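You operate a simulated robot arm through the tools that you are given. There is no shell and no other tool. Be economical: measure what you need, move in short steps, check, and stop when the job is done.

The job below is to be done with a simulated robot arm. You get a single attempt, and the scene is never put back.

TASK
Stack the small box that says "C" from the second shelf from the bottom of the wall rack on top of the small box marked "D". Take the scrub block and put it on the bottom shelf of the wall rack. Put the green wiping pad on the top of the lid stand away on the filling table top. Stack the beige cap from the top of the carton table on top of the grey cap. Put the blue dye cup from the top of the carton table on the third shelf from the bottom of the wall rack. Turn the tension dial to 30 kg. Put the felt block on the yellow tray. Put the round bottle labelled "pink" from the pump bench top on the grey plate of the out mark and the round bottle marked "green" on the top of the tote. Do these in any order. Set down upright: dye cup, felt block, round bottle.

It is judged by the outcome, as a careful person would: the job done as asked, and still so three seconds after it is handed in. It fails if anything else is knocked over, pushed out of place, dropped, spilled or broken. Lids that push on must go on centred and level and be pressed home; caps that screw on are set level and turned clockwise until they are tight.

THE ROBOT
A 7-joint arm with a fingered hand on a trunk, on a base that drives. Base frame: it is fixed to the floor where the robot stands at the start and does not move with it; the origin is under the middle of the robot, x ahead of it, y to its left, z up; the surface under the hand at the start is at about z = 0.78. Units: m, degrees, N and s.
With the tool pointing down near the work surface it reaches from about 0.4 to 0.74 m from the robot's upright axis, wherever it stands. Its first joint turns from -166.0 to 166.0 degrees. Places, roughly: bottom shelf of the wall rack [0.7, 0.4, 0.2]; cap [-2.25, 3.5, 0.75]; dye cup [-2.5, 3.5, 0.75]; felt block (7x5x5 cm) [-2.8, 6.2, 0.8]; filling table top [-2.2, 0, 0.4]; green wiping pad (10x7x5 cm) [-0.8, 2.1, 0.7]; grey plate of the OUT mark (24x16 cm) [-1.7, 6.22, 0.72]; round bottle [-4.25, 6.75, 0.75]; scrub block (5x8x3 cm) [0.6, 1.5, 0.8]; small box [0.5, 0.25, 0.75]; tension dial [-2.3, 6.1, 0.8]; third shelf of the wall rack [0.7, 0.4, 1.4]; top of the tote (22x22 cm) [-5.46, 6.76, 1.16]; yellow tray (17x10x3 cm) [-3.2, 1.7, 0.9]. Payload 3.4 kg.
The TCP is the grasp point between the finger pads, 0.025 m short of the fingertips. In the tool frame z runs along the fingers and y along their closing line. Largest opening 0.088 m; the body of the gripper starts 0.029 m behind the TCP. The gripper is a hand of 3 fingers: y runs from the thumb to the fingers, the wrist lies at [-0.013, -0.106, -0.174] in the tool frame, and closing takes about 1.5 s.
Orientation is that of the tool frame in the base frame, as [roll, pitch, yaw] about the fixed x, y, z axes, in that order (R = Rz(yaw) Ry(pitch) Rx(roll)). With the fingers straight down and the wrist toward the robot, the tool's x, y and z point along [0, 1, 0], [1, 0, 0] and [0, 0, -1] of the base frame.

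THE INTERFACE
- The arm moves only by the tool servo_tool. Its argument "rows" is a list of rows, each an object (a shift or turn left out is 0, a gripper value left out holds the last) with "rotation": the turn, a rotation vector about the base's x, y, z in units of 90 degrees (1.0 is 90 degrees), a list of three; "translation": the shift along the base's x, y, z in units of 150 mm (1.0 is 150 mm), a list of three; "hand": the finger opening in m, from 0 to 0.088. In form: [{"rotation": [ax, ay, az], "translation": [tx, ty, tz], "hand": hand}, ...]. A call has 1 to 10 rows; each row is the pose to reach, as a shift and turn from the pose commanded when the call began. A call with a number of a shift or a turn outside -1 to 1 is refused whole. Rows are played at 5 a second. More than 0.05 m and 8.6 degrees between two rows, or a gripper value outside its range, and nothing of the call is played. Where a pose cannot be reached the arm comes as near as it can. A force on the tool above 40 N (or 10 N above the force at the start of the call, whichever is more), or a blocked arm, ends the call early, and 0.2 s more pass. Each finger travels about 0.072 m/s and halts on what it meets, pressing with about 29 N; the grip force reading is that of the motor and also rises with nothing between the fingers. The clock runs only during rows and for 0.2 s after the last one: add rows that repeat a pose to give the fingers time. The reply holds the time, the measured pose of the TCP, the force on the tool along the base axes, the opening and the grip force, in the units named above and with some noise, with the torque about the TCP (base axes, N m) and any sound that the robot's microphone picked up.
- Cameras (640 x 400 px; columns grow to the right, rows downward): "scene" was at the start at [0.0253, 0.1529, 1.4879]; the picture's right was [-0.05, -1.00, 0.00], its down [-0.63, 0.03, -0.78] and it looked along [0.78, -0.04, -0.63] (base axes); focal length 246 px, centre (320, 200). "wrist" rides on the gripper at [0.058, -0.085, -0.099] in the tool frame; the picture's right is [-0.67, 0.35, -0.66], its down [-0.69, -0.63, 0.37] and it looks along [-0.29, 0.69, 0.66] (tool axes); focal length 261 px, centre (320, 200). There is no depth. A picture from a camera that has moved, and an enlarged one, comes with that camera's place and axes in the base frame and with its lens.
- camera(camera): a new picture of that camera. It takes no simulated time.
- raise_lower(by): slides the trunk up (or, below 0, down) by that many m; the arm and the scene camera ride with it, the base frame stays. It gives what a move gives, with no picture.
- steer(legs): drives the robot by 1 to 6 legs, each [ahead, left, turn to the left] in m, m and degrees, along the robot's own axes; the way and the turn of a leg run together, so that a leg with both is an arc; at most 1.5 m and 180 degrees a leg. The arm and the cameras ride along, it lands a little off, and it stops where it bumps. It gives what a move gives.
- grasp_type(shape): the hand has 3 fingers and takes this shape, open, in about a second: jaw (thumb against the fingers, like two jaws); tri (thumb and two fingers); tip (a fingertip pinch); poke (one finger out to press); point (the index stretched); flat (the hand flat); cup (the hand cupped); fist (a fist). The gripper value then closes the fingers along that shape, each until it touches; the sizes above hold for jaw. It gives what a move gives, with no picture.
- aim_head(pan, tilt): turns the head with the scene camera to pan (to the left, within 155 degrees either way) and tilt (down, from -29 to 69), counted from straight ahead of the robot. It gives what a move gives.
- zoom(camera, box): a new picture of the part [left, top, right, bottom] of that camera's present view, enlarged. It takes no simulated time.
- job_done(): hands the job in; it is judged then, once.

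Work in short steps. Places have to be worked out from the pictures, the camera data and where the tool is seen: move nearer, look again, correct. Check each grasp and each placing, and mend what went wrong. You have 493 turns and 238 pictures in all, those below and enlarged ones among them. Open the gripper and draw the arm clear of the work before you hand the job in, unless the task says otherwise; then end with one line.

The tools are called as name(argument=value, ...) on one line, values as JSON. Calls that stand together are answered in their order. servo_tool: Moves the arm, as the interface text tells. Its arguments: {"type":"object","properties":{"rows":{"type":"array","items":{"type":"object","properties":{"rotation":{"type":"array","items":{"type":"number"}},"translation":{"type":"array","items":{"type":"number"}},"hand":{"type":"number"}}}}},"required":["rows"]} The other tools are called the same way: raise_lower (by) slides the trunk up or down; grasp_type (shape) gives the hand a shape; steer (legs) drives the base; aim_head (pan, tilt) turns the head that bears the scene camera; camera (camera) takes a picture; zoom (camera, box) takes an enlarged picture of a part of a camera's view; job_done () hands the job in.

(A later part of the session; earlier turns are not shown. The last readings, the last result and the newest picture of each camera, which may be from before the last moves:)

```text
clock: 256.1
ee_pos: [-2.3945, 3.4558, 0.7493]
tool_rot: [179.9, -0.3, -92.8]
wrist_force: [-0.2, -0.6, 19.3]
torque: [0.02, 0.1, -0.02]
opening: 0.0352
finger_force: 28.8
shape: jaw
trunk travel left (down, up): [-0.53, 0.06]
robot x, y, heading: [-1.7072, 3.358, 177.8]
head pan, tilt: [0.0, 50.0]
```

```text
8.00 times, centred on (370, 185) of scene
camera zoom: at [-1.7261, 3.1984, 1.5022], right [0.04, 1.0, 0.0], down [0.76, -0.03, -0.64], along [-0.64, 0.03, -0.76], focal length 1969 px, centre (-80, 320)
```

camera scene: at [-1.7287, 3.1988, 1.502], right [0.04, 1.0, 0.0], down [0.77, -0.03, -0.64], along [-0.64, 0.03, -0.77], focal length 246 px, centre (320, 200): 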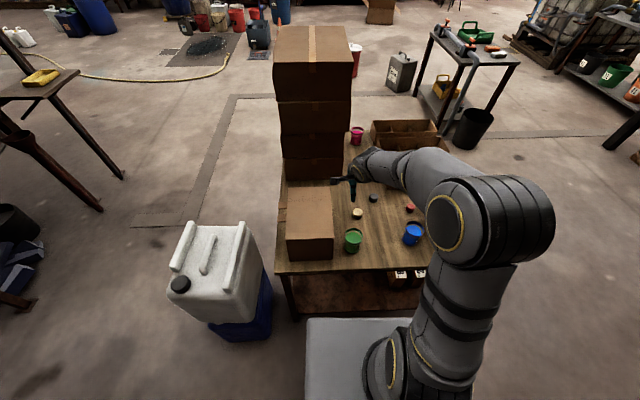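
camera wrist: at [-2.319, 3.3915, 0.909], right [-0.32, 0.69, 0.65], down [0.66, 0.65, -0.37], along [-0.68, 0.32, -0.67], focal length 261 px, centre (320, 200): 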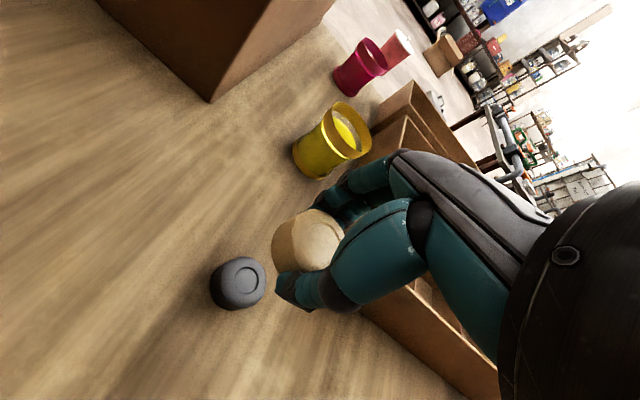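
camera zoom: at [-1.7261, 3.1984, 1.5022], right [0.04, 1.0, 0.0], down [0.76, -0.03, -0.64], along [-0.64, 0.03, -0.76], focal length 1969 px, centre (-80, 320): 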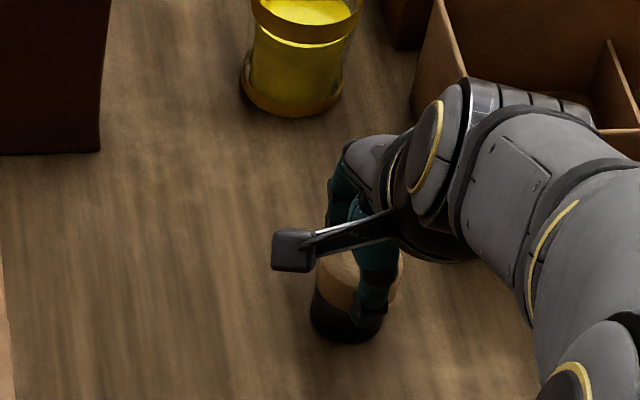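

In contact. Relieve pressure, open, and lift straight up.

servo_tool(rows=[{"translation": [0, 0, 0.03]}, {"translation": [0, 0, 0.033], "hand": 0.045}, {"translation": [0, 0, 0.033], "hand": 0.06}, {"translation": [0, 0, 0.033], "hand": 0.075}, {"translation": [0, 0, 0.033], "hand": 0.075}, {"translation": [0, 0, 0.1]}, {"translation": [0, 0, 0.3]}, {"translation": [0, 0, 0.6]}, {"translation": [0, 0, 0.9]}])

zoom(camera="scene", box=[300, 150, 460, 250])

camera(camera="wrist")

```text
clock: 258.1
ee_pos: [-2.3956, 3.4561, 0.8796]
tool_rot: [-179.7, -0.4, -92.8]
wrist_force: [0.0, 0.0, 0.6]
torque: [0.02, -0.02, -0.01]
opening: 0.0747
finger_force: 0.1
shape: jaw
trunk travel left (down, up): [-0.53, 0.06]
robot x, y, heading: [-1.7061, 3.3576, 177.5]
head pan, tilt: [0.0, 50.0]
```

```text
4.00 times, centred on (380, 200) of scene
camera zoom: at [-1.7285, 3.1988, 1.5019], right [0.04, 1.0, 0.0], down [0.77, -0.03, -0.64], along [-0.64, 0.03, -0.77], focal length 984 px, centre (80, 200)
```

zoom: 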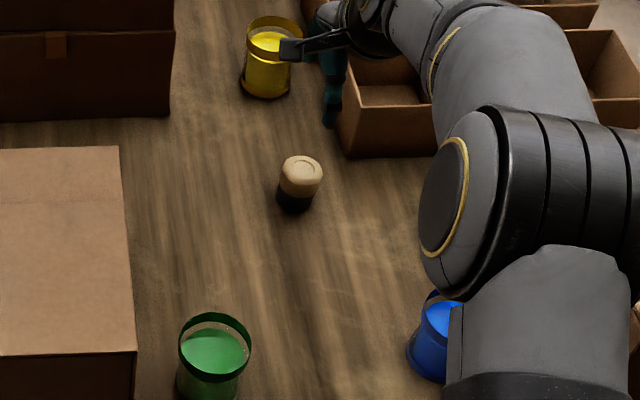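

```text
143 pictures are left
camera wrist: at [-2.3131, 3.3932, 0.9788], right [-0.32, 0.69, 0.65], down [0.66, 0.65, -0.37], along [-0.68, 0.31, -0.67], focal length 261 px, centre (320, 200)
```

wrist: 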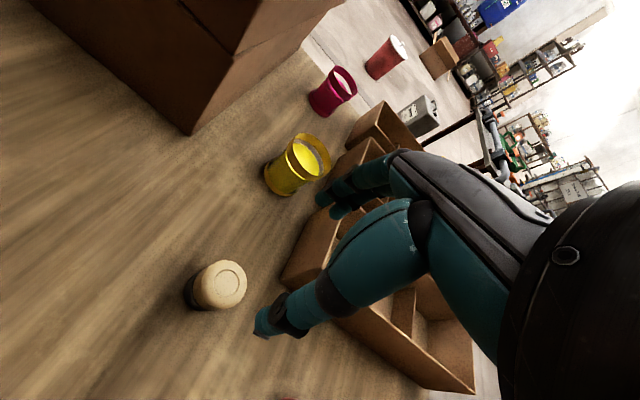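

Beige sits on grey neatly. Before taking the cup, test whether a tool-down pose can reach z≈1.5 (third shelf at ≈1.38).

servo_tool(rows=[{"translation": [0.25, 0, 0.2]}, {"translation": [0.45, 0, 0.4]}, {"translation": [0.65, 0, 0.6]}, {"translation": [0.8, 0, 0.8]}, {"translation": [0.9, 0, 1.0]}])

raise_lower(by=0.06)

servo_tool(rows=[{"translation": [0, 0, 0.25]}, {"translation": [0, 0, 0.5]}, {"translation": [0, 0, 0.75]}, {"translation": [0, 0, 1.0]}])

servo_tool(rows=[{"translation": [0, 0, 0.25]}, {"translation": [0, 0, 0.5]}, {"translation": [0, 0, 0.75]}, {"translation": [0, 0, 1.0]}])

```text
clock: 259.3
ee_pos: [-2.2587, 3.4568, 1.0304]
tool_rot: [-179.7, -0.3, -92.7]
wrist_force: [-1.0, 0.2, 0.5]
torque: [-0.02, 0.02, -0.01]
opening: 0.0749
finger_force: 0.1
shape: jaw
trunk travel left (down, up): [-0.53, 0.06]
robot x, y, heading: [-1.7067, 3.3576, 177.9]
head pan, tilt: [0.0, 50.0]
```

```text
clock: 260.3
ee_pos: [-2.2588, 3.4533, 1.0899]
tool_rot: [-179.7, -0.3, -92.8]
wrist_force: [0.9, -0.1, -0.1]
torque: [0.02, -0.05, 0.0]
opening: 0.0746
finger_force: 0.1
shape: jaw
trunk travel left (down, up): [-0.59, 0.0]
robot x, y, heading: [-1.707, 3.3509, 177.5]
head pan, tilt: [0.0, 50.0]
```

```text
clock: 261.3
ee_pos: [-2.2589, 3.4571, 1.2392]
tool_rot: [-179.7, -0.3, -92.7]
wrist_force: [-0.7, -0.2, 0.0]
torque: [-0.04, 0.02, 0.01]
opening: 0.0748
finger_force: 0.1
shape: jaw
trunk travel left (down, up): [-0.59, 0.0]
robot x, y, heading: [-1.7052, 3.3577, 177.6]
head pan, tilt: [0.0, 50.0]
```

```text
clock: 262.3
ee_pos: [-2.2543, 3.4538, 1.357]
tool_rot: [-179.7, -0.4, -93.0]
wrist_force: [-0.8, 0.0, 0.2]
torque: [0.01, 0.0, -0.01]
opening: 0.0749
finger_force: 0.2
shape: jaw
out of reach, approached as far as the arm can: row 4
trunk travel left (down, up): [-0.59, 0.0]
robot x, y, heading: [-1.7056, 3.3577, 177.7]
head pan, tilt: [0.0, 50.0]
```

Tool-down tops out near 1.36 m, so I need a side-ish grasp: fingers pointing forward and 30° down, closing horizontally. Lower back and yaw −87° first.

servo_tool(rows=[{"translation": [0.2, -0.1, -0.2]}, {"translation": [0.4, -0.1, -0.4]}, {"translation": [0.6, -0.1, -0.6]}, {"translation": [0.7, -0.1, -0.85]}, {"translation": [0.7, -0.1, -1.0]}])

servo_tool(rows=[{"rotation": [0, 0, -0.09]}, {"rotation": [0, 0, -0.18]}, {"rotation": [0, 0, -0.27]}, {"rotation": [0, 0, -0.36]}, {"rotation": [0, 0, -0.45]}, {"rotation": [0, 0, -0.54]}, {"rotation": [0, 0, -0.63]}])

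servo_tool(rows=[{"rotation": [0, 0, -0.09]}, {"rotation": [0, 0, -0.18]}, {"rotation": [0, 0, -0.27]}, {"rotation": [0, 0, -0.34]}, {"rotation": [0, 0, -0.34]}])

camera(camera="scene")

```text
clock: 263.5
ee_pos: [-2.1499, 3.4396, 1.2069]
tool_rot: [-179.8, -0.3, -92.8]
wrist_force: [-0.4, -0.1, 0.4]
torque: [-0.05, 0.0, -0.01]
opening: 0.0748
finger_force: 0.1
shape: jaw
trunk travel left (down, up): [-0.59, 0.0]
robot x, y, heading: [-1.7038, 3.3535, 177.5]
head pan, tilt: [0.0, 50.0]
```

```text
clock: 265.1
ee_pos: [-2.1499, 3.4402, 1.2073]
tool_rot: [-179.7, -0.3, -149.7]
wrist_force: [0.3, 0.0, 0.0]
torque: [0.02, -0.02, 0.0]
opening: 0.0747
finger_force: 0.1
shape: jaw
trunk travel left (down, up): [-0.59, 0.0]
robot x, y, heading: [-1.7055, 3.3581, 177.7]
head pan, tilt: [0.0, 50.0]
```

```text
clock: 266.3
ee_pos: [-2.1505, 3.4399, 1.2068]
tool_rot: [-179.7, -0.4, 179.8]
wrist_force: [0.6, -0.3, 0.9]
torque: [0.0, 0.0, 0.01]
opening: 0.0748
finger_force: 0.1
shape: jaw
trunk travel left (down, up): [-0.59, 0.0]
robot x, y, heading: [-1.7048, 3.3568, 177.2]
head pan, tilt: [0.0, 50.0]
```

```text
142 pictures are left
camera scene: at [-1.7286, 3.1989, 1.562], right [0.04, 1.0, 0.0], down [0.77, -0.03, -0.64], along [-0.64, 0.03, -0.77], focal length 246 px, centre (320, 200)
```

scene: 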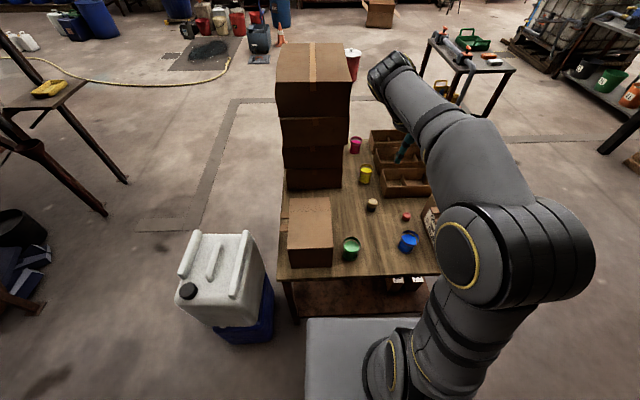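

Yaw done. Now pitch fingers forward by 60° about base y.

servo_tool(rows=[{"rotation": [0, 0.09, 0]}, {"rotation": [0, 0.18, 0]}, {"rotation": [0, 0.27, 0]}, {"rotation": [0, 0.36, 0]}, {"rotation": [0, 0.45, 0]}, {"rotation": [0, 0.54, 0]}, {"rotation": [0, 0.62, 0]}, {"rotation": [0, 0.667, 0]}, {"rotation": [0, 0.667, 0]}])

camera(camera="scene")

camera(camera="wrist")

```text
clock: 268.3
ee_pos: [-2.1509, 3.4394, 1.2067]
tool_rot: [-179.5, -60.4, 179.8]
wrist_force: [-0.2, -0.7, -0.7]
torque: [0.02, -0.01, 0.01]
opening: 0.0749
finger_force: 0.1
shape: jaw
trunk travel left (down, up): [-0.59, 0.0]
robot x, y, heading: [-1.7045, 3.3555, 177.3]
head pan, tilt: [0.0, 50.0]
```

```text
141 pictures are left
camera scene: at [-1.7287, 3.1989, 1.562], right [0.04, 1.0, 0.0], down [0.77, -0.03, -0.64], along [-0.64, 0.03, -0.77], focal length 246 px, centre (320, 200)
```

scene: 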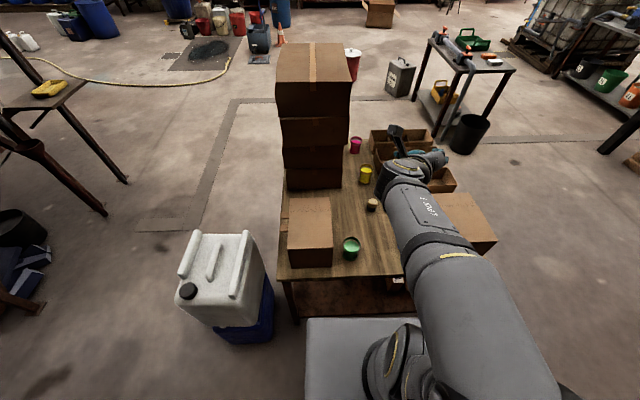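

```text
140 pictures are left
camera wrist: at [-2.0911, 3.3538, 1.3052], right [0.9, 0.35, -0.26], down [0.02, -0.63, -0.77], along [-0.44, 0.69, -0.58], focal length 261 px, centre (320, 200)
```

wrist: 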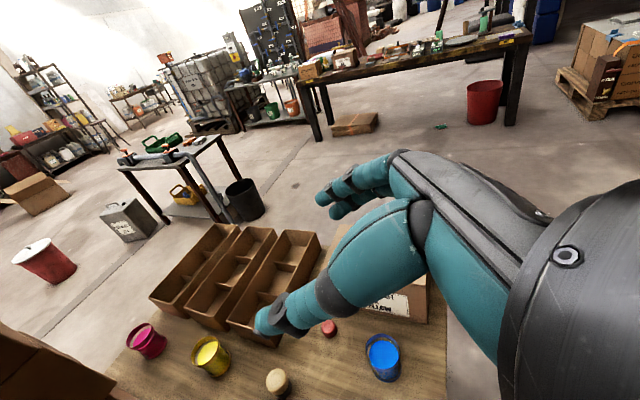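

Orientation reached. Test the height for the third shelf (z≈1.44) in this pose.

servo_tool(rows=[{"translation": [0, 0, 0.25]}, {"translation": [0, 0, 0.5]}, {"translation": [0, 0, 0.75]}, {"translation": [0, 0, 1.0]}])

servo_tool(rows=[{"translation": [0, 0, 0.25]}, {"translation": [0, 0, 0.5]}, {"translation": [0, 0, 0.75]}])

```text
clock: 269.3
ee_pos: [-2.1495, 3.4402, 1.3565]
tool_rot: [-179.5, -60.2, 179.7]
wrist_force: [0.6, 0.6, 0.9]
torque: [-0.02, 0.0, -0.01]
opening: 0.0748
finger_force: 0.0
shape: jaw
trunk travel left (down, up): [-0.59, 0.0]
robot x, y, heading: [-1.7018, 3.3577, 177.8]
head pan, tilt: [0.0, 50.0]
```

```text
clock: 270.1
ee_pos: [-2.1508, 3.4408, 1.4686]
tool_rot: [-179.4, -60.2, 179.6]
wrist_force: [0.2, 0.3, 0.6]
torque: [0.05, 0.02, -0.02]
opening: 0.0748
finger_force: 0.0
shape: jaw
trunk travel left (down, up): [-0.59, 0.0]
robot x, y, heading: [-1.7029, 3.3568, 177.7]
head pan, tilt: [0.0, 50.0]
```

Good, reachable. Lower toward a pre-grasp position east of the cup.

servo_tool(rows=[{"translation": [0.1, 0.1, -0.25]}, {"translation": [0.2, 0.2, -0.5]}, {"translation": [0.3, 0.3, -0.75]}, {"translation": [0.4, 0.4, -1.0]}])

servo_tool(rows=[{"translation": [0.05, 0.07, -0.25]}, {"translation": [0.1, 0.15, -0.5]}, {"translation": [0.15, 0.22, -0.75]}, {"translation": [0.15, 0.3, -1.0]}])

servo_tool(rows=[{"translation": [0, 0, -0.25]}, {"translation": [0, 0, -0.5]}, {"translation": [0, 0, -0.75]}, {"translation": [0, 0, -1.0]}])

camera(camera="scene")

camera(camera="wrist")

```text
clock: 271.1
ee_pos: [-2.0947, 3.4981, 1.3121]
tool_rot: [-177.6, -59.4, 179.0]
wrist_force: [0.6, -0.4, -0.4]
torque: [-0.01, 0.05, 0.03]
opening: 0.0748
finger_force: 0.1
shape: jaw
trunk travel left (down, up): [-0.59, 0.0]
robot x, y, heading: [-1.7016, 3.3586, 177.7]
head pan, tilt: [0.0, 50.0]
```

```text
clock: 271.8
ee_pos: [-2.1017, 3.4707, 1.2262]
tool_rot: [-175.5, -59.0, -174.0]
wrist_force: [0.6, 0.5, 0.2]
torque: [-0.03, -0.01, 0.0]
opening: 0.0747
finger_force: 0.0
shape: jaw
trunk travel left (down, up): [-0.59, 0.0]
robot x, y, heading: [-1.703, 3.3595, 177.4]
head pan, tilt: [0.0, 50.0]
stopped in row 3: the arm was blocked; the commanded pose is now the measured one
```

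```text
clock: 272.4
ee_pos: [-2.1341, 3.4119, 1.1754]
tool_rot: [-176.1, -58.9, -163.3]
wrist_force: [0.3, -0.8, 0.6]
torque: [-0.01, -0.01, 0.02]
opening: 0.0749
finger_force: 0.1
shape: jaw
out of reach, approached as far as the arm can: row 1, 2, 3
trunk travel left (down, up): [-0.59, 0.0]
robot x, y, heading: [-1.7042, 3.3557, 177.7]
head pan, tilt: [0.0, 50.0]
stopped in row 3: the arm was blocked; the commanded pose is now the measured one
```

```text
139 pictures are left
camera scene: at [-1.7284, 3.1988, 1.562], right [0.04, 1.0, 0.0], down [0.77, -0.03, -0.64], along [-0.64, 0.03, -0.77], focal length 246 px, centre (320, 200)
```

scene: 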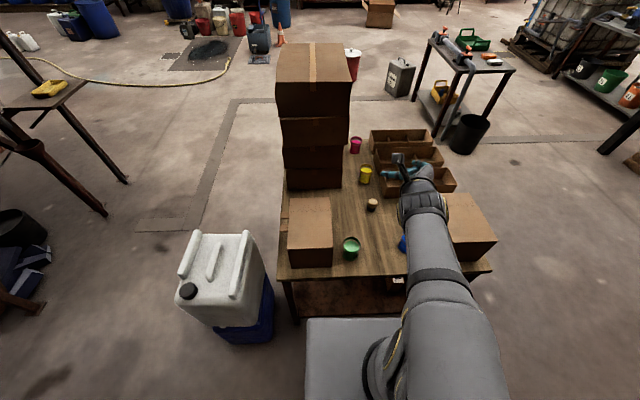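

```text
138 pictures are left
camera wrist: at [-2.0532, 3.3522, 1.2778], right [0.73, 0.63, -0.25], down [0.26, -0.6, -0.75], along [-0.63, 0.49, -0.61], focal length 261 px, centre (320, 200)
```

wrist: 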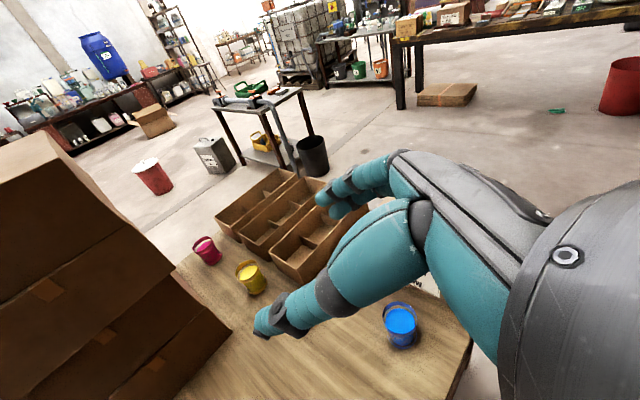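

The arm is folded too tightly (wrist too close to the body). Extend away and restore the orientation, then lower the trunk so the arm works at a better height.

servo_tool(rows=[{"translation": [-0.25, 0.05, 0.1]}, {"translation": [-0.5, 0.1, 0.1], "rotation": [0.007, -0.003, -0.075]}, {"translation": [-0.75, 0.15, 0.1], "rotation": [0.014, -0.007, -0.15]}, {"translation": [-0.8, 0.2, 0.1], "rotation": [0.022, -0.011, -0.224]}, {"translation": [-0.8, 0.2, 0.1], "rotation": [0.022, -0.011, -0.224]}])

raise_lower(by=-0.15)

```text
clock: 273.6
ee_pos: [-2.2535, 3.4407, 1.1899]
tool_rot: [-179.4, -57.7, 179.4]
wrist_force: [-0.2, -1.0, -0.4]
torque: [0.0, 0.02, -0.04]
opening: 0.0746
finger_force: 0.1
shape: jaw
trunk travel left (down, up): [-0.59, 0.0]
robot x, y, heading: [-1.7041, 3.3559, 177.6]
head pan, tilt: [0.0, 50.0]
```

```text
clock: 275.4
ee_pos: [-2.2539, 3.4404, 1.0394]
tool_rot: [-179.5, -57.7, 179.5]
wrist_force: [-1.1, 0.0, 0.3]
torque: [-0.03, -0.02, -0.04]
opening: 0.0749
finger_force: 0.1
shape: jaw
trunk travel left (down, up): [-0.44, 0.15]
robot x, y, heading: [-1.7078, 3.3546, 177.5]
head pan, tilt: [0.0, 50.0]
```

I'll reposition the base back-left with heading ≈160°, giving the wrist more room, and keep fingers along the robot's heading.

steer(legs=[[-0.114, 0.2, -17.5]])

aim_head(pan=0, tilt=45)

camera(camera="scene")

camera(camera="wrist")

```text
clock: 277.1
ee_pos: [-2.1296, 3.3859, 1.0397]
tool_rot: [-179.3, -57.7, 161.9]
wrist_force: [-0.4, -0.8, -0.6]
torque: [0.03, 0.02, 0.02]
opening: 0.0751
finger_force: 0.0
shape: jaw
trunk travel left (down, up): [-0.44, 0.15]
robot x, y, heading: [-1.6289, 3.1413, 160.0]
head pan, tilt: [0.0, 50.0]
```

```text
clock: 277.8
ee_pos: [-2.1286, 3.3856, 1.0407]
tool_rot: [-179.4, -57.6, 162.0]
wrist_force: [0.2, -0.2, 0.0]
torque: [-0.01, 0.01, 0.01]
opening: 0.0746
finger_force: 0.0
shape: jaw
trunk travel left (down, up): [-0.44, 0.15]
robot x, y, heading: [-1.6305, 3.1399, 160.3]
head pan, tilt: [0.0, 45.0]
```

```text
137 pictures are left
camera scene: at [-1.7051, 2.9976, 1.4189], right [0.34, 0.94, 0.0], down [0.67, -0.24, -0.71], along [-0.66, 0.24, -0.71], focal length 246 px, centre (320, 200)
```

scene: 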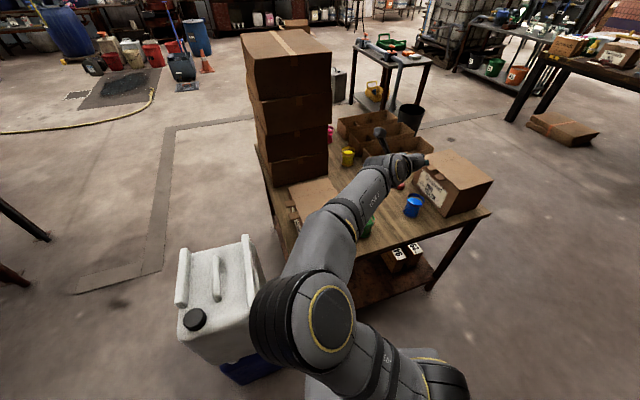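

```text
136 pictures are left
camera wrist: at [-2.1034, 3.2874, 1.1416], right [0.97, 0.06, -0.22], down [-0.14, -0.62, -0.77], along [-0.18, 0.78, -0.6], focal length 261 px, centre (320, 200)
```

wrist: 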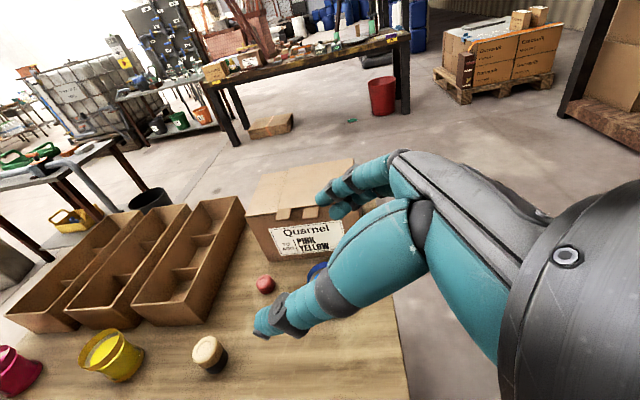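

Measure the cup from this angle with a zoom before approaching.

zoom(camera="scene", box=[340, 140, 500, 240])

```text
4.00 times, centred on (420, 190) of scene
camera zoom: at [-1.7051, 2.9976, 1.4189], right [0.34, 0.94, 0.0], down [0.67, -0.24, -0.71], along [-0.66, 0.24, -0.71], focal length 984 px, centre (-80, 240)
```

zoom: 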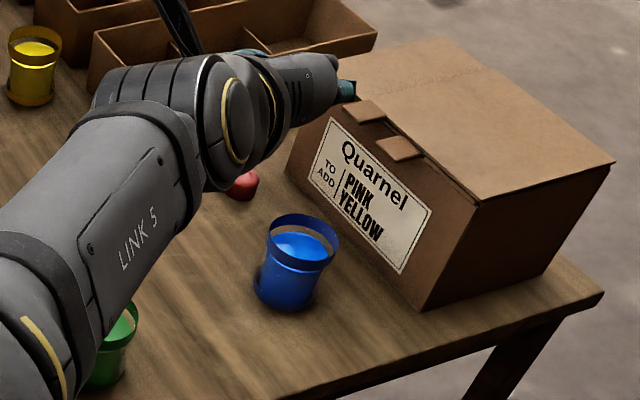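

Cup: axis (−2.198, 3.555), height ≈7 cm, rim ⌀ 7 cm. Flatten the tilt to 15° and go to the pre-grasp point at height.

servo_tool(rows=[{"translation": [0.04, 0.2, 0], "rotation": [0.015, 0.046, 0]}, {"translation": [0.08, 0.4, 0], "rotation": [0.03, 0.092, 0]}, {"translation": [0.12, 0.6, -0.1], "rotation": [0.045, 0.138, 0]}, {"translation": [0.15, 0.8, -0.2], "rotation": [0.06, 0.184, 0]}, {"translation": [0.17, 0.92, -0.4], "rotation": [0.06, 0.184, 0]}, {"translation": [0.17, 0.92, -0.7], "rotation": [0.06, 0.184, 0]}, {"translation": [0.17, 0.92, -0.9], "rotation": [0.06, 0.184, 0]}, {"translation": [0.17, 0.92, -0.9], "rotation": [0.06, 0.184, 0]}])

camera(camera="scene")

camera(camera="wrist")

```text
clock: 279.6
ee_pos: [-2.1054, 3.5223, 0.9041]
tool_rot: [-179.6, -75.1, 162.2]
wrist_force: [0.2, 0.2, 0.3]
torque: [-0.03, 0.01, -0.01]
opening: 0.0748
finger_force: 0.1
shape: jaw
trunk travel left (down, up): [-0.44, 0.15]
robot x, y, heading: [-1.6326, 3.1378, 160.3]
head pan, tilt: [0.0, 45.0]
```

```text
134 pictures are left
camera scene: at [-1.7052, 2.9977, 1.4189], right [0.34, 0.94, 0.0], down [0.67, -0.24, -0.71], along [-0.67, 0.24, -0.71], focal length 246 px, centre (320, 200)
```

scene: 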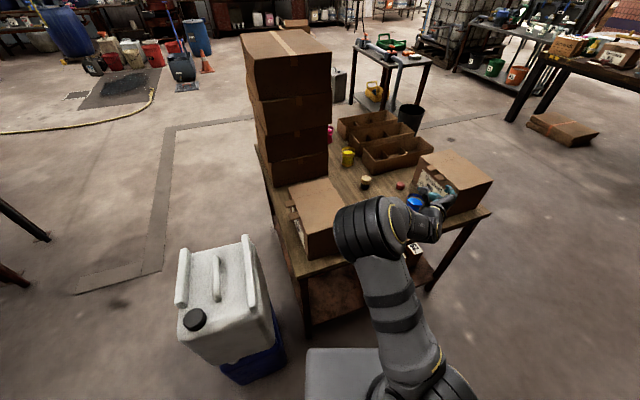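

```text
133 pictures are left
camera wrist: at [-2.0517, 3.4167, 0.9848], right [0.87, 0.09, -0.48], down [-0.36, -0.55, -0.76], along [-0.33, 0.83, -0.45], focal length 261 px, centre (320, 200)
```

wrist: 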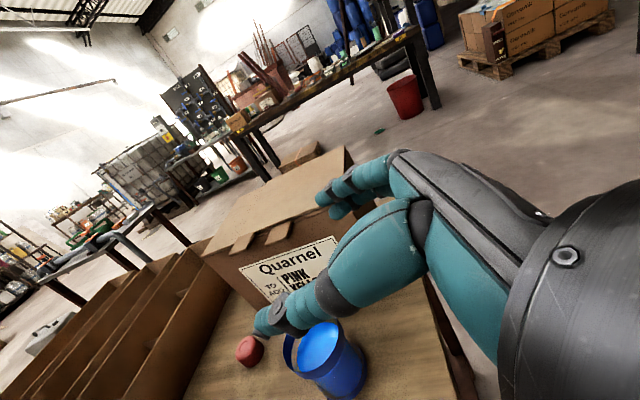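

Elbow is clear, outside the table edge. Lower to cup waist height at the pre-grasp point, hand open.

servo_tool(rows=[{"translation": [0, 0, -0.25], "hand": 0.088}, {"translation": [0, 0, -0.5]}, {"translation": [0, 0, -0.75]}, {"translation": [0, 0, -1.0]}, {"translation": [0, 0, -1.0]}])

camera(camera="scene")

camera(camera="wrist")

```text
clock: 280.8
ee_pos: [-2.1036, 3.5228, 0.756]
tool_rot: [-179.5, -75.0, 162.1]
wrist_force: [-0.1, 0.7, -0.1]
torque: [0.0, 0.02, 0.01]
opening: 0.0876
finger_force: 0.1
shape: jaw
trunk travel left (down, up): [-0.44, 0.15]
robot x, y, heading: [-1.6308, 3.1382, 160.1]
head pan, tilt: [0.0, 45.0]
```

```text
132 pictures are left
camera scene: at [-1.7052, 2.9977, 1.4189], right [0.34, 0.94, 0.0], down [0.67, -0.24, -0.71], along [-0.67, 0.24, -0.71], focal length 246 px, centre (320, 200)
```

scene: 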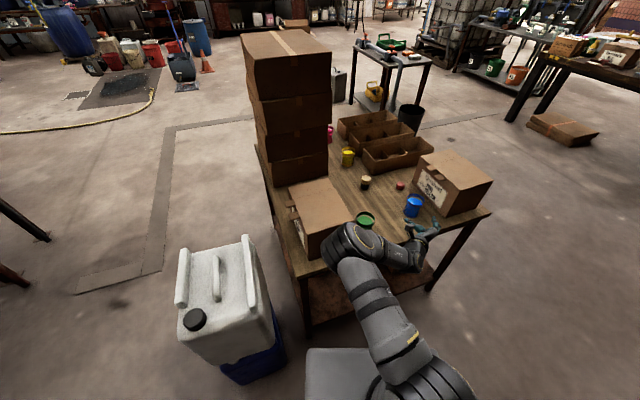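

```text
131 pictures are left
camera wrist: at [-2.0512, 3.4161, 0.8365], right [0.87, 0.09, -0.48], down [-0.36, -0.55, -0.76], along [-0.33, 0.83, -0.45], focal length 261 px, centre (320, 200)
```

wrist: 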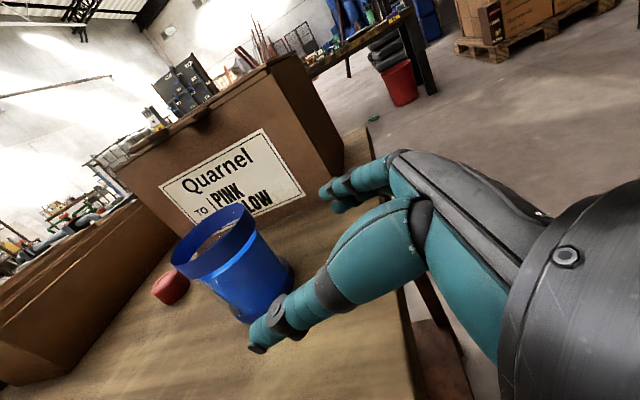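

Check the joint's clearance to the green cup and carton.

zoom(camera="scene", box=[290, 170, 450, 270])

```text
4.00 times, centred on (370, 220) of scene
camera zoom: at [-1.7052, 2.9977, 1.4189], right [0.34, 0.94, 0.0], down [0.67, -0.24, -0.71], along [-0.67, 0.24, -0.71], focal length 984 px, centre (120, 120)
```

zoom: 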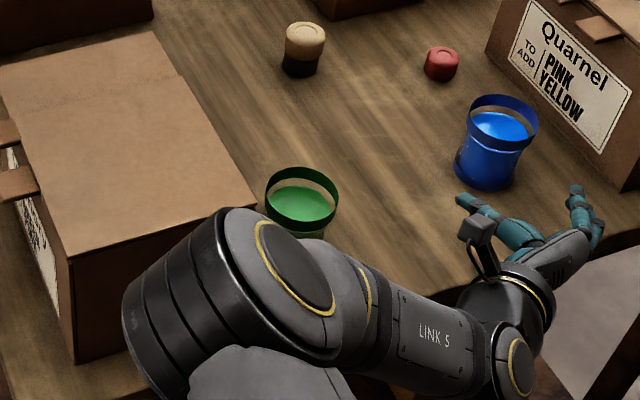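

Advancing like this would push the elbow into the carton. Instead raise, yaw the hand +28° so the wrist comes from further north-east, keeping the elbow off the table.

servo_tool(rows=[{"translation": [0, 0, 0.25]}, {"translation": [0, 0, 0.5]}, {"translation": [0, 0.05, 0.75], "rotation": [0, 0, 0.08]}, {"translation": [0.01, 0.1, 0.85], "rotation": [0, 0, 0.16]}, {"translation": [0.02, 0.2, 0.85], "rotation": [0, 0, 0.24]}, {"translation": [0.02, 0.33, 0.85], "rotation": [0, 0, 0.31]}, {"translation": [0.02, 0.33, 0.85], "rotation": [0, 0, 0.31]}])

zoom(camera="scene", box=[270, 140, 510, 290])

```text
clock: 282.4
ee_pos: [-2.1019, 3.5733, 0.8835]
tool_rot: [-179.8, -75.1, -169.6]
wrist_force: [-0.7, -0.6, -0.9]
torque: [-0.03, -0.01, 0.03]
opening: 0.0877
finger_force: 0.1
shape: jaw
trunk travel left (down, up): [-0.44, 0.15]
robot x, y, heading: [-1.6277, 3.1394, 160.3]
head pan, tilt: [0.0, 45.0]
```

```text
2.67 times, centred on (390, 215) of scene
camera zoom: at [-1.7053, 2.9978, 1.4189], right [0.34, 0.94, 0.0], down [0.67, -0.24, -0.71], along [-0.66, 0.24, -0.71], focal length 656 px, centre (133, 160)
```

zoom: 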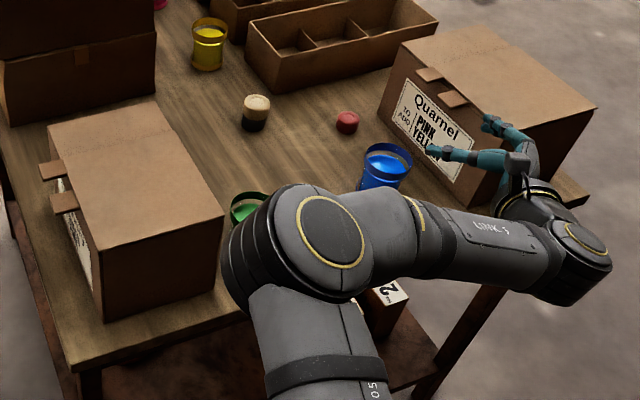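

The elbow bulges toward the green cup because the arm is folded. Move the base ~10 cm back (south-east) to straighten the arm.

steer(legs=[[-0.099, 0.039, 0]])

servo_tool(rows=[{"translation": [-0.13, 0.12, 0]}, {"translation": [-0.26, 0.24, 0]}, {"translation": [-0.39, 0.36, 0]}, {"translation": [-0.5, 0.46, 0]}, {"translation": [-0.5, 0.46, 0]}])

camera(camera="scene")

```text
clock: 283.5
ee_pos: [-2.0225, 3.5013, 0.8832]
tool_rot: [-179.6, -75.1, -170.0]
wrist_force: [-0.3, -0.5, 0.5]
torque: [0.01, -0.01, 0.03]
opening: 0.0877
finger_force: 0.1
shape: jaw
trunk travel left (down, up): [-0.44, 0.15]
robot x, y, heading: [-1.5507, 3.0708, 160.1]
head pan, tilt: [0.0, 45.0]
```

```text
clock: 284.7
ee_pos: [-2.0888, 3.5164, 0.8948]
tool_rot: [-179.5, -74.9, -170.1]
wrist_force: [-0.3, -0.3, 0.4]
torque: [-0.01, -0.03, 0.0]
opening: 0.088
finger_force: 0.1
shape: jaw
out of reach, approached as far as the arm can: row 1, 2, 3, 4, 5
trunk travel left (down, up): [-0.44, 0.15]
robot x, y, heading: [-1.5517, 3.0695, 160.4]
head pan, tilt: [0.0, 45.0]
```

```text
128 pictures are left
camera scene: at [-1.6254, 2.9271, 1.4189], right [0.34, 0.94, 0.0], down [0.67, -0.24, -0.71], along [-0.67, 0.24, -0.71], focal length 246 px, centre (320, 200)
```

scene: 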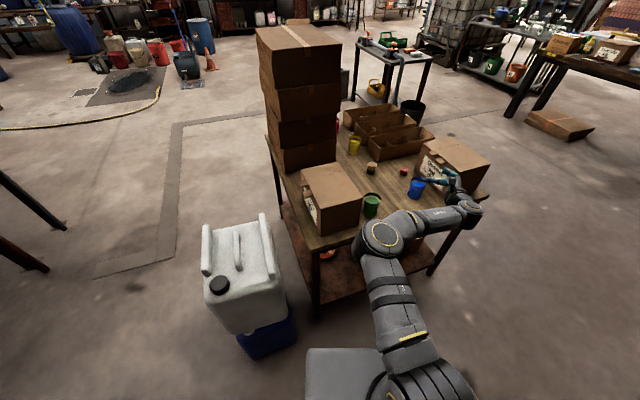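

Not reachable with that yaw; but with the base further back, yaw ≈165° should give a straighter arm. Rotate back −25°.

servo_tool(rows=[{"translation": [0.0, 0, 0], "rotation": [0, 0, -0.08]}, {"translation": [0.0, 0.0, 0], "rotation": [0, 0, -0.16]}, {"translation": [0, 0.03, 0], "rotation": [0, 0, -0.24]}, {"translation": [-0.08, 0.085, 0], "rotation": [0, 0, -0.28]}, {"translation": [-0.08, 0.085, 0], "rotation": [0, 0, -0.28]}])

servo_tool(rows=[{"translation": [0, 0, -0.25]}, {"translation": [0, 0, -0.5]}, {"translation": [0, 0, -0.75]}, {"translation": [0, 0, -0.95]}, {"translation": [0, 0, -0.95]}])

zoom(camera="scene", box=[270, 130, 510, 280])

```text
clock: 285.9
ee_pos: [-2.104, 3.5293, 0.8939]
tool_rot: [-179.6, -75.1, 164.8]
wrist_force: [0.3, -0.8, -0.5]
torque: [0.03, 0.0, 0.0]
opening: 0.0875
finger_force: 0.0
shape: jaw
trunk travel left (down, up): [-0.44, 0.15]
robot x, y, heading: [-1.5523, 3.0684, 160.0]
head pan, tilt: [0.0, 45.0]
```

```text
clock: 287.1
ee_pos: [-2.0977, 3.517, 0.7605]
tool_rot: [-180.0, -75.0, 165.3]
wrist_force: [0.5, 0.1, 0.9]
torque: [0.0, 0.02, 0.01]
opening: 0.0879
finger_force: 0.1
shape: jaw
out of reach, approached as far as the arm can: row 4, 5
trunk travel left (down, up): [-0.44, 0.15]
robot x, y, heading: [-1.5532, 3.0722, 160.3]
head pan, tilt: [0.0, 45.0]
```

```text
2.67 times, centred on (390, 205) of scene
camera zoom: at [-1.6254, 2.9271, 1.4189], right [0.34, 0.94, 0.0], down [0.67, -0.24, -0.71], along [-0.67, 0.24, -0.71], focal length 656 px, centre (133, 187)
```

zoom: 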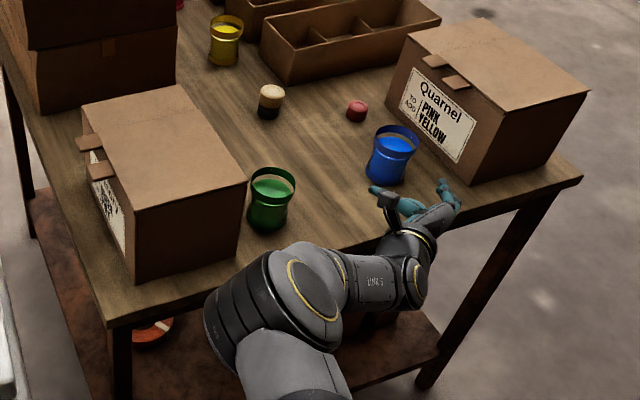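

That base/elbow combination would drag the elbow over the carton. I'll instead flip the hand (wrist to the north/right side), standing again due east of the cup. First raise and return the base.

servo_tool(rows=[{"translation": [0.1, -0.05, 0.25]}, {"translation": [0.2, -0.1, 0.5]}, {"translation": [0.2, -0.1, 0.75]}, {"translation": [0.2, -0.1, 1.0]}])

raise_lower(by=0.15)

steer(legs=[[0.235, -0.221, 17.5]])

servo_tool(rows=[{"rotation": [0, -0.09, 0], "translation": [-0.1, 0, 0.05]}, {"rotation": [0, -0.18, 0], "translation": [-0.2, 0, 0.1]}, {"rotation": [0, -0.27, 0], "translation": [-0.3, 0, 0.1]}, {"rotation": [0, -0.36, 0], "translation": [-0.3, 0, 0.1]}, {"rotation": [0, -0.45, 0], "translation": [-0.3, 0, 0.1]}, {"rotation": [0, -0.54, 0], "translation": [-0.3, 0, 0.1]}, {"rotation": [0, -0.63, 0], "translation": [-0.3, 0, 0.1]}, {"rotation": [0, -0.72, 0], "translation": [-0.3, 0, 0.1]}, {"rotation": [0, -0.8, 0], "translation": [-0.3, 0, 0.1]}, {"rotation": [0, -0.83, 0], "translation": [-0.3, 0, 0.1]}])

```text
clock: 288.1
ee_pos: [-2.0668, 3.5007, 0.9109]
tool_rot: [-179.8, -75.0, 165.1]
wrist_force: [-0.5, -0.2, 0.3]
torque: [0.0, -0.02, -0.01]
opening: 0.0875
finger_force: 0.0
shape: jaw
trunk travel left (down, up): [-0.44, 0.15]
robot x, y, heading: [-1.5526, 3.0696, 159.9]
head pan, tilt: [0.0, 45.0]
```

```text
clock: 289.9
ee_pos: [-2.0672, 3.5008, 1.0607]
tool_rot: [-179.7, -75.1, 164.9]
wrist_force: [0.0, 0.2, -0.6]
torque: [0.03, -0.02, -0.03]
opening: 0.0876
finger_force: 0.1
shape: jaw
trunk travel left (down, up): [-0.59, 0.0]
robot x, y, heading: [-1.552, 3.0656, 160.1]
head pan, tilt: [0.0, 45.0]
```

```text
clock: 292.0
ee_pos: [-2.3602, 3.5884, 1.0599]
tool_rot: [-179.6, -75.1, -177.5]
wrist_force: [0.5, 0.7, -0.6]
torque: [-0.01, -0.04, -0.03]
opening: 0.0876
finger_force: 0.0
shape: jaw
trunk travel left (down, up): [-0.59, 0.0]
robot x, y, heading: [-1.7335, 3.3343, 177.7]
head pan, tilt: [0.0, 45.0]
```

```text
clock: 294.2
ee_pos: [-2.3561, 3.5214, 1.0679]
tool_rot: [-177.3, -2.5, -179.3]
wrist_force: [1.0, 0.3, -0.9]
torque: [0.0, -0.02, 0.03]
opening: 0.0881
finger_force: 0.0
shape: jaw
out of reach, approached as far as the arm can: row 3, 4, 6, 7, 8, 9, 10
trunk travel left (down, up): [-0.59, 0.0]
robot x, y, heading: [-1.7382, 3.3345, 177.8]
head pan, tilt: [0.0, 45.0]
```

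Tool-down again. Pull in and yaw +90°, then check before continuing another +90°.

servo_tool(rows=[{"rotation": [0, 0, 0.09], "translation": [0.15, 0, 0]}, {"rotation": [0, 0, 0.18], "translation": [0.3, 0, 0]}, {"rotation": [0, 0, 0.27], "translation": [0.45, 0, 0]}, {"rotation": [0, 0, 0.36], "translation": [0.6, 0, 0]}, {"rotation": [0, 0, 0.45], "translation": [0.6, 0, 0]}, {"rotation": [0, 0, 0.54], "translation": [0.6, 0, 0]}, {"rotation": [0, 0, 0.63], "translation": [0.6, 0, 0]}, {"rotation": [0, 0, 0.72], "translation": [0.6, 0, 0]}, {"rotation": [0, 0, 0.81], "translation": [0.6, 0, 0]}, {"rotation": [0, 0, 0.9], "translation": [0.6, 0, 0]}])

servo_tool(rows=[{"rotation": [0, 0, 0.09]}, {"rotation": [0, 0, 0.18]}, {"rotation": [0, 0, 0.27]}, {"rotation": [0, 0, 0.36]}, {"rotation": [0, 0, 0.45]}, {"rotation": [0, 0, 0.54]}, {"rotation": [0, 0, 0.63]}, {"rotation": [0, 0, 0.72]}, {"rotation": [0, 0, 0.81]}, {"rotation": [0, 0, 0.9]}])

camera(camera="scene")

```text
clock: 296.4
ee_pos: [-2.2651, 3.5201, 1.0696]
tool_rot: [-177.3, -0.4, -98.2]
wrist_force: [-0.6, -0.2, -0.4]
torque: [0.02, -0.01, 0.03]
opening: 0.0879
finger_force: 0.1
shape: jaw
trunk travel left (down, up): [-0.59, 0.0]
robot x, y, heading: [-1.7391, 3.3335, 177.7]
head pan, tilt: [0.0, 45.0]
```

```text
clock: 298.6
ee_pos: [-2.2319, 3.4703, 1.0615]
tool_rot: [-177.2, -0.3, -17.4]
wrist_force: [0.9, 0.6, -0.1]
torque: [0.0, -0.02, -0.01]
opening: 0.0879
finger_force: 0.0
shape: jaw
out of reach, approached as far as the arm can: row 5, 6, 7, 8, 9, 10
trunk travel left (down, up): [-0.59, 0.0]
robot x, y, heading: [-1.7369, 3.3291, 177.5]
head pan, tilt: [0.0, 45.0]
```

```text
126 pictures are left
camera scene: at [-1.766, 3.1738, 1.5688], right [0.04, 1.0, 0.0], down [0.71, -0.03, -0.71], along [-0.71, 0.03, -0.71], focal length 246 px, centre (320, 200)
```

scene: 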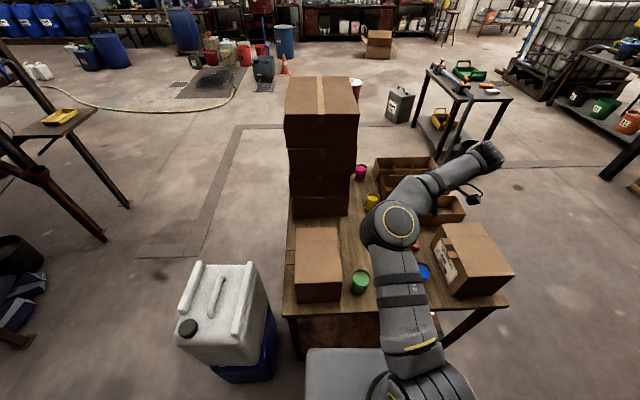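

Elbow would still sit over the table. The plain tool-down pose works best over this table, so test how high it reaches at short radius (≈0.41 m), where it may reach 1.45.

servo_tool(rows=[{"rotation": [0, 0, -0.09]}, {"rotation": [0, 0, -0.18]}, {"rotation": [0, 0, -0.27]}, {"rotation": [0, 0, -0.36]}, {"rotation": [0, 0, -0.45]}, {"rotation": [0, 0, -0.54]}, {"rotation": [0, 0, -0.63]}, {"rotation": [0, 0, -0.72]}, {"rotation": [0, 0, -0.8]}, {"rotation": [0, 0, -0.834]}])

servo_tool(rows=[{"translation": [0.15, -0.1, 0.2]}, {"translation": [0.25, -0.25, 0.4]}, {"translation": [0.35, -0.4, 0.6]}, {"translation": [0.45, -0.55, 0.8]}, {"translation": [0.55, -0.7, 0.95]}])

servo_tool(rows=[{"translation": [0, 0, 0.25]}, {"translation": [0, 0, 0.5]}, {"translation": [0, 0, 0.75]}, {"translation": [0, 0, 1.0]}])

servo_tool(rows=[{"translation": [0, 0, 0.25]}, {"translation": [0, 0, 0.5]}, {"translation": [0, 0, 0.6]}])

```text
clock: 300.8
ee_pos: [-2.2326, 3.47, 1.0608]
tool_rot: [-177.3, -0.4, -92.6]
wrist_force: [0.0, -0.3, -0.1]
torque: [0.04, 0.01, 0.03]
opening: 0.0879
finger_force: 0.0
shape: jaw
trunk travel left (down, up): [-0.59, 0.0]
robot x, y, heading: [-1.7338, 3.3346, 178.1]
head pan, tilt: [0.0, 45.0]
```

```text
clock: 302.0
ee_pos: [-2.1492, 3.3641, 1.2046]
tool_rot: [-177.2, -0.4, -92.5]
wrist_force: [-0.4, 0.2, 0.3]
torque: [-0.02, -0.02, 0.01]
opening: 0.0881
finger_force: 0.1
shape: jaw
trunk travel left (down, up): [-0.59, 0.0]
robot x, y, heading: [-1.7394, 3.3333, 177.7]
head pan, tilt: [0.0, 45.0]
```

```text
clock: 303.0
ee_pos: [-2.1502, 3.3648, 1.3536]
tool_rot: [-177.2, -0.5, -92.6]
wrist_force: [-0.1, 0.2, -0.1]
torque: [0.05, 0.02, -0.01]
opening: 0.088
finger_force: 0.0
shape: jaw
trunk travel left (down, up): [-0.59, 0.0]
robot x, y, heading: [-1.7392, 3.3328, 177.5]
head pan, tilt: [0.0, 45.0]
```

```text
clock: 303.8
ee_pos: [-2.1512, 3.3637, 1.4437]
tool_rot: [-177.2, -0.3, -92.6]
wrist_force: [0.3, 0.2, 0.9]
torque: [0.01, 0.03, -0.01]
opening: 0.0881
finger_force: 0.1
shape: jaw
trunk travel left (down, up): [-0.59, 0.0]
robot x, y, heading: [-1.7393, 3.332, 178.0]
head pan, tilt: [0.0, 45.0]
```

1.444 reached at r = 0.41. Try a little further up and out.

servo_tool(rows=[{"translation": [0, 0, 0.15]}, {"translation": [0, 0, 0.3]}, {"translation": [0, 0, 0.3]}])

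servo_tool(rows=[{"translation": [-0.1, 0, 0]}, {"translation": [-0.2, 0, 0]}, {"translation": [-0.3, 0, 0]}])

```text
clock: 304.6
ee_pos: [-2.1368, 3.3669, 1.4579]
tool_rot: [-177.2, -0.4, -92.4]
wrist_force: [0.7, -0.5, 0.5]
torque: [-0.01, 0.01, 0.02]
opening: 0.088
finger_force: 0.0
shape: jaw
out of reach, approached as far as the arm can: row 1, 2, 3
trunk travel left (down, up): [-0.59, 0.0]
robot x, y, heading: [-1.738, 3.3334, 177.8]
head pan, tilt: [0.0, 45.0]
```

```text
clock: 305.4
ee_pos: [-2.1654, 3.3679, 1.4415]
tool_rot: [-177.2, -0.5, -92.4]
wrist_force: [-0.4, -0.4, -0.4]
torque: [0.0, 0.02, 0.01]
opening: 0.088
finger_force: 0.1
shape: jaw
out of reach, approached as far as the arm can: row 1, 2, 3
trunk travel left (down, up): [-0.59, 0.0]
robot x, y, heading: [-1.7386, 3.3323, 177.6]
head pan, tilt: [0.0, 45.0]
```

Tool-down can reach ≈1.44–1.46 at short radius: just enough (shelf ≈1.38 + 0.048). I'll grasp the cup from above. Move over the cup, levelling the tool.

servo_tool(rows=[{"translation": [-0.05, 0.1, -0.25], "rotation": [0, 0.031, 0]}, {"translation": [-0.1, 0.2, -0.5], "rotation": [0, 0.031, 0]}, {"translation": [-0.15, 0.3, -0.75], "rotation": [0, 0.031, 0]}, {"translation": [-0.2, 0.4, -1.0], "rotation": [0, 0.031, 0]}])

servo_tool(rows=[{"translation": [0, 0.15, -0.25]}, {"translation": [0, 0.3, -0.5]}, {"translation": [0, 0.45, -0.75]}, {"translation": [0, 0.6, -1.0]}])

servo_tool(rows=[{"translation": [0, 0.1, -0.25]}, {"translation": [0, 0.2, -0.5]}, {"translation": [0, 0.25, -0.75]}, {"translation": [0, 0.25, -1.0]}, {"translation": [0, 0.25, -1.0]}])

camera(camera="wrist")

zoom(camera="scene", box=[320, 180, 520, 305])

```text
clock: 306.4
ee_pos: [-2.1967, 3.4272, 1.2929]
tool_rot: [180.0, -0.6, -92.5]
wrist_force: [0.5, 0.2, 0.8]
torque: [0.0, -0.01, -0.02]
opening: 0.0881
finger_force: 0.1
shape: jaw
trunk travel left (down, up): [-0.59, 0.0]
robot x, y, heading: [-1.7389, 3.3344, 177.6]
head pan, tilt: [0.0, 45.0]
```

```text
clock: 307.4
ee_pos: [-2.1965, 3.5177, 1.1427]
tool_rot: [-180.0, -0.6, -92.4]
wrist_force: [-0.8, -0.2, 0.6]
torque: [0.02, -0.01, -0.03]
opening: 0.088
finger_force: 0.1
shape: jaw
trunk travel left (down, up): [-0.59, 0.0]
robot x, y, heading: [-1.7356, 3.3338, 177.9]
head pan, tilt: [0.0, 45.0]
```

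```text
clock: 308.6
ee_pos: [-2.194, 3.5534, 0.9935]
tool_rot: [180.0, -0.5, -92.4]
wrist_force: [-0.6, -0.4, 0.7]
torque: [0.01, 0.01, 0.03]
opening: 0.088
finger_force: 0.0
shape: jaw
trunk travel left (down, up): [-0.59, 0.0]
robot x, y, heading: [-1.7358, 3.3285, 177.7]
head pan, tilt: [0.0, 45.0]
```

```text
125 pictures are left
camera wrist: at [-2.111, 3.4923, 1.0917], right [-0.32, 0.69, 0.65], down [0.66, 0.66, -0.37], along [-0.68, 0.31, -0.66], focal length 261 px, centre (320, 200)
```

wrist: 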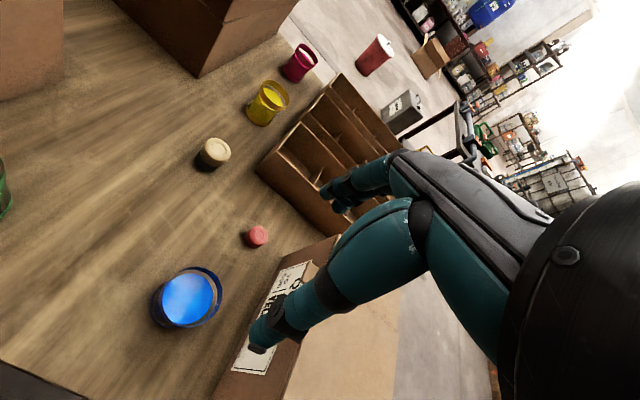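

```text
3.20 times, centred on (420, 242) of scene
camera zoom: at [-1.7659, 3.1741, 1.5689], right [0.04, 1.0, 0.0], down [0.71, -0.03, -0.71], along [-0.71, 0.03, -0.71], focal length 788 px, centre (0, 64)
```

zoom: 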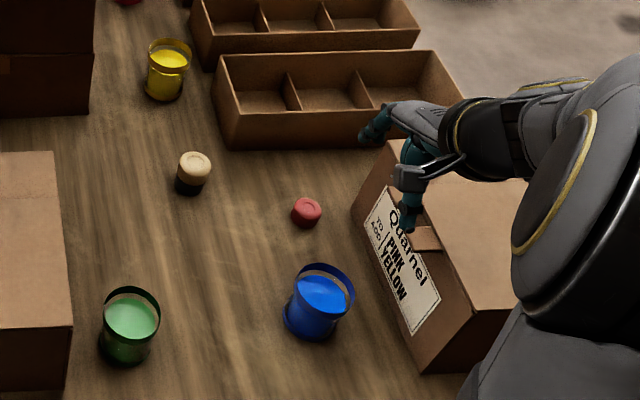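

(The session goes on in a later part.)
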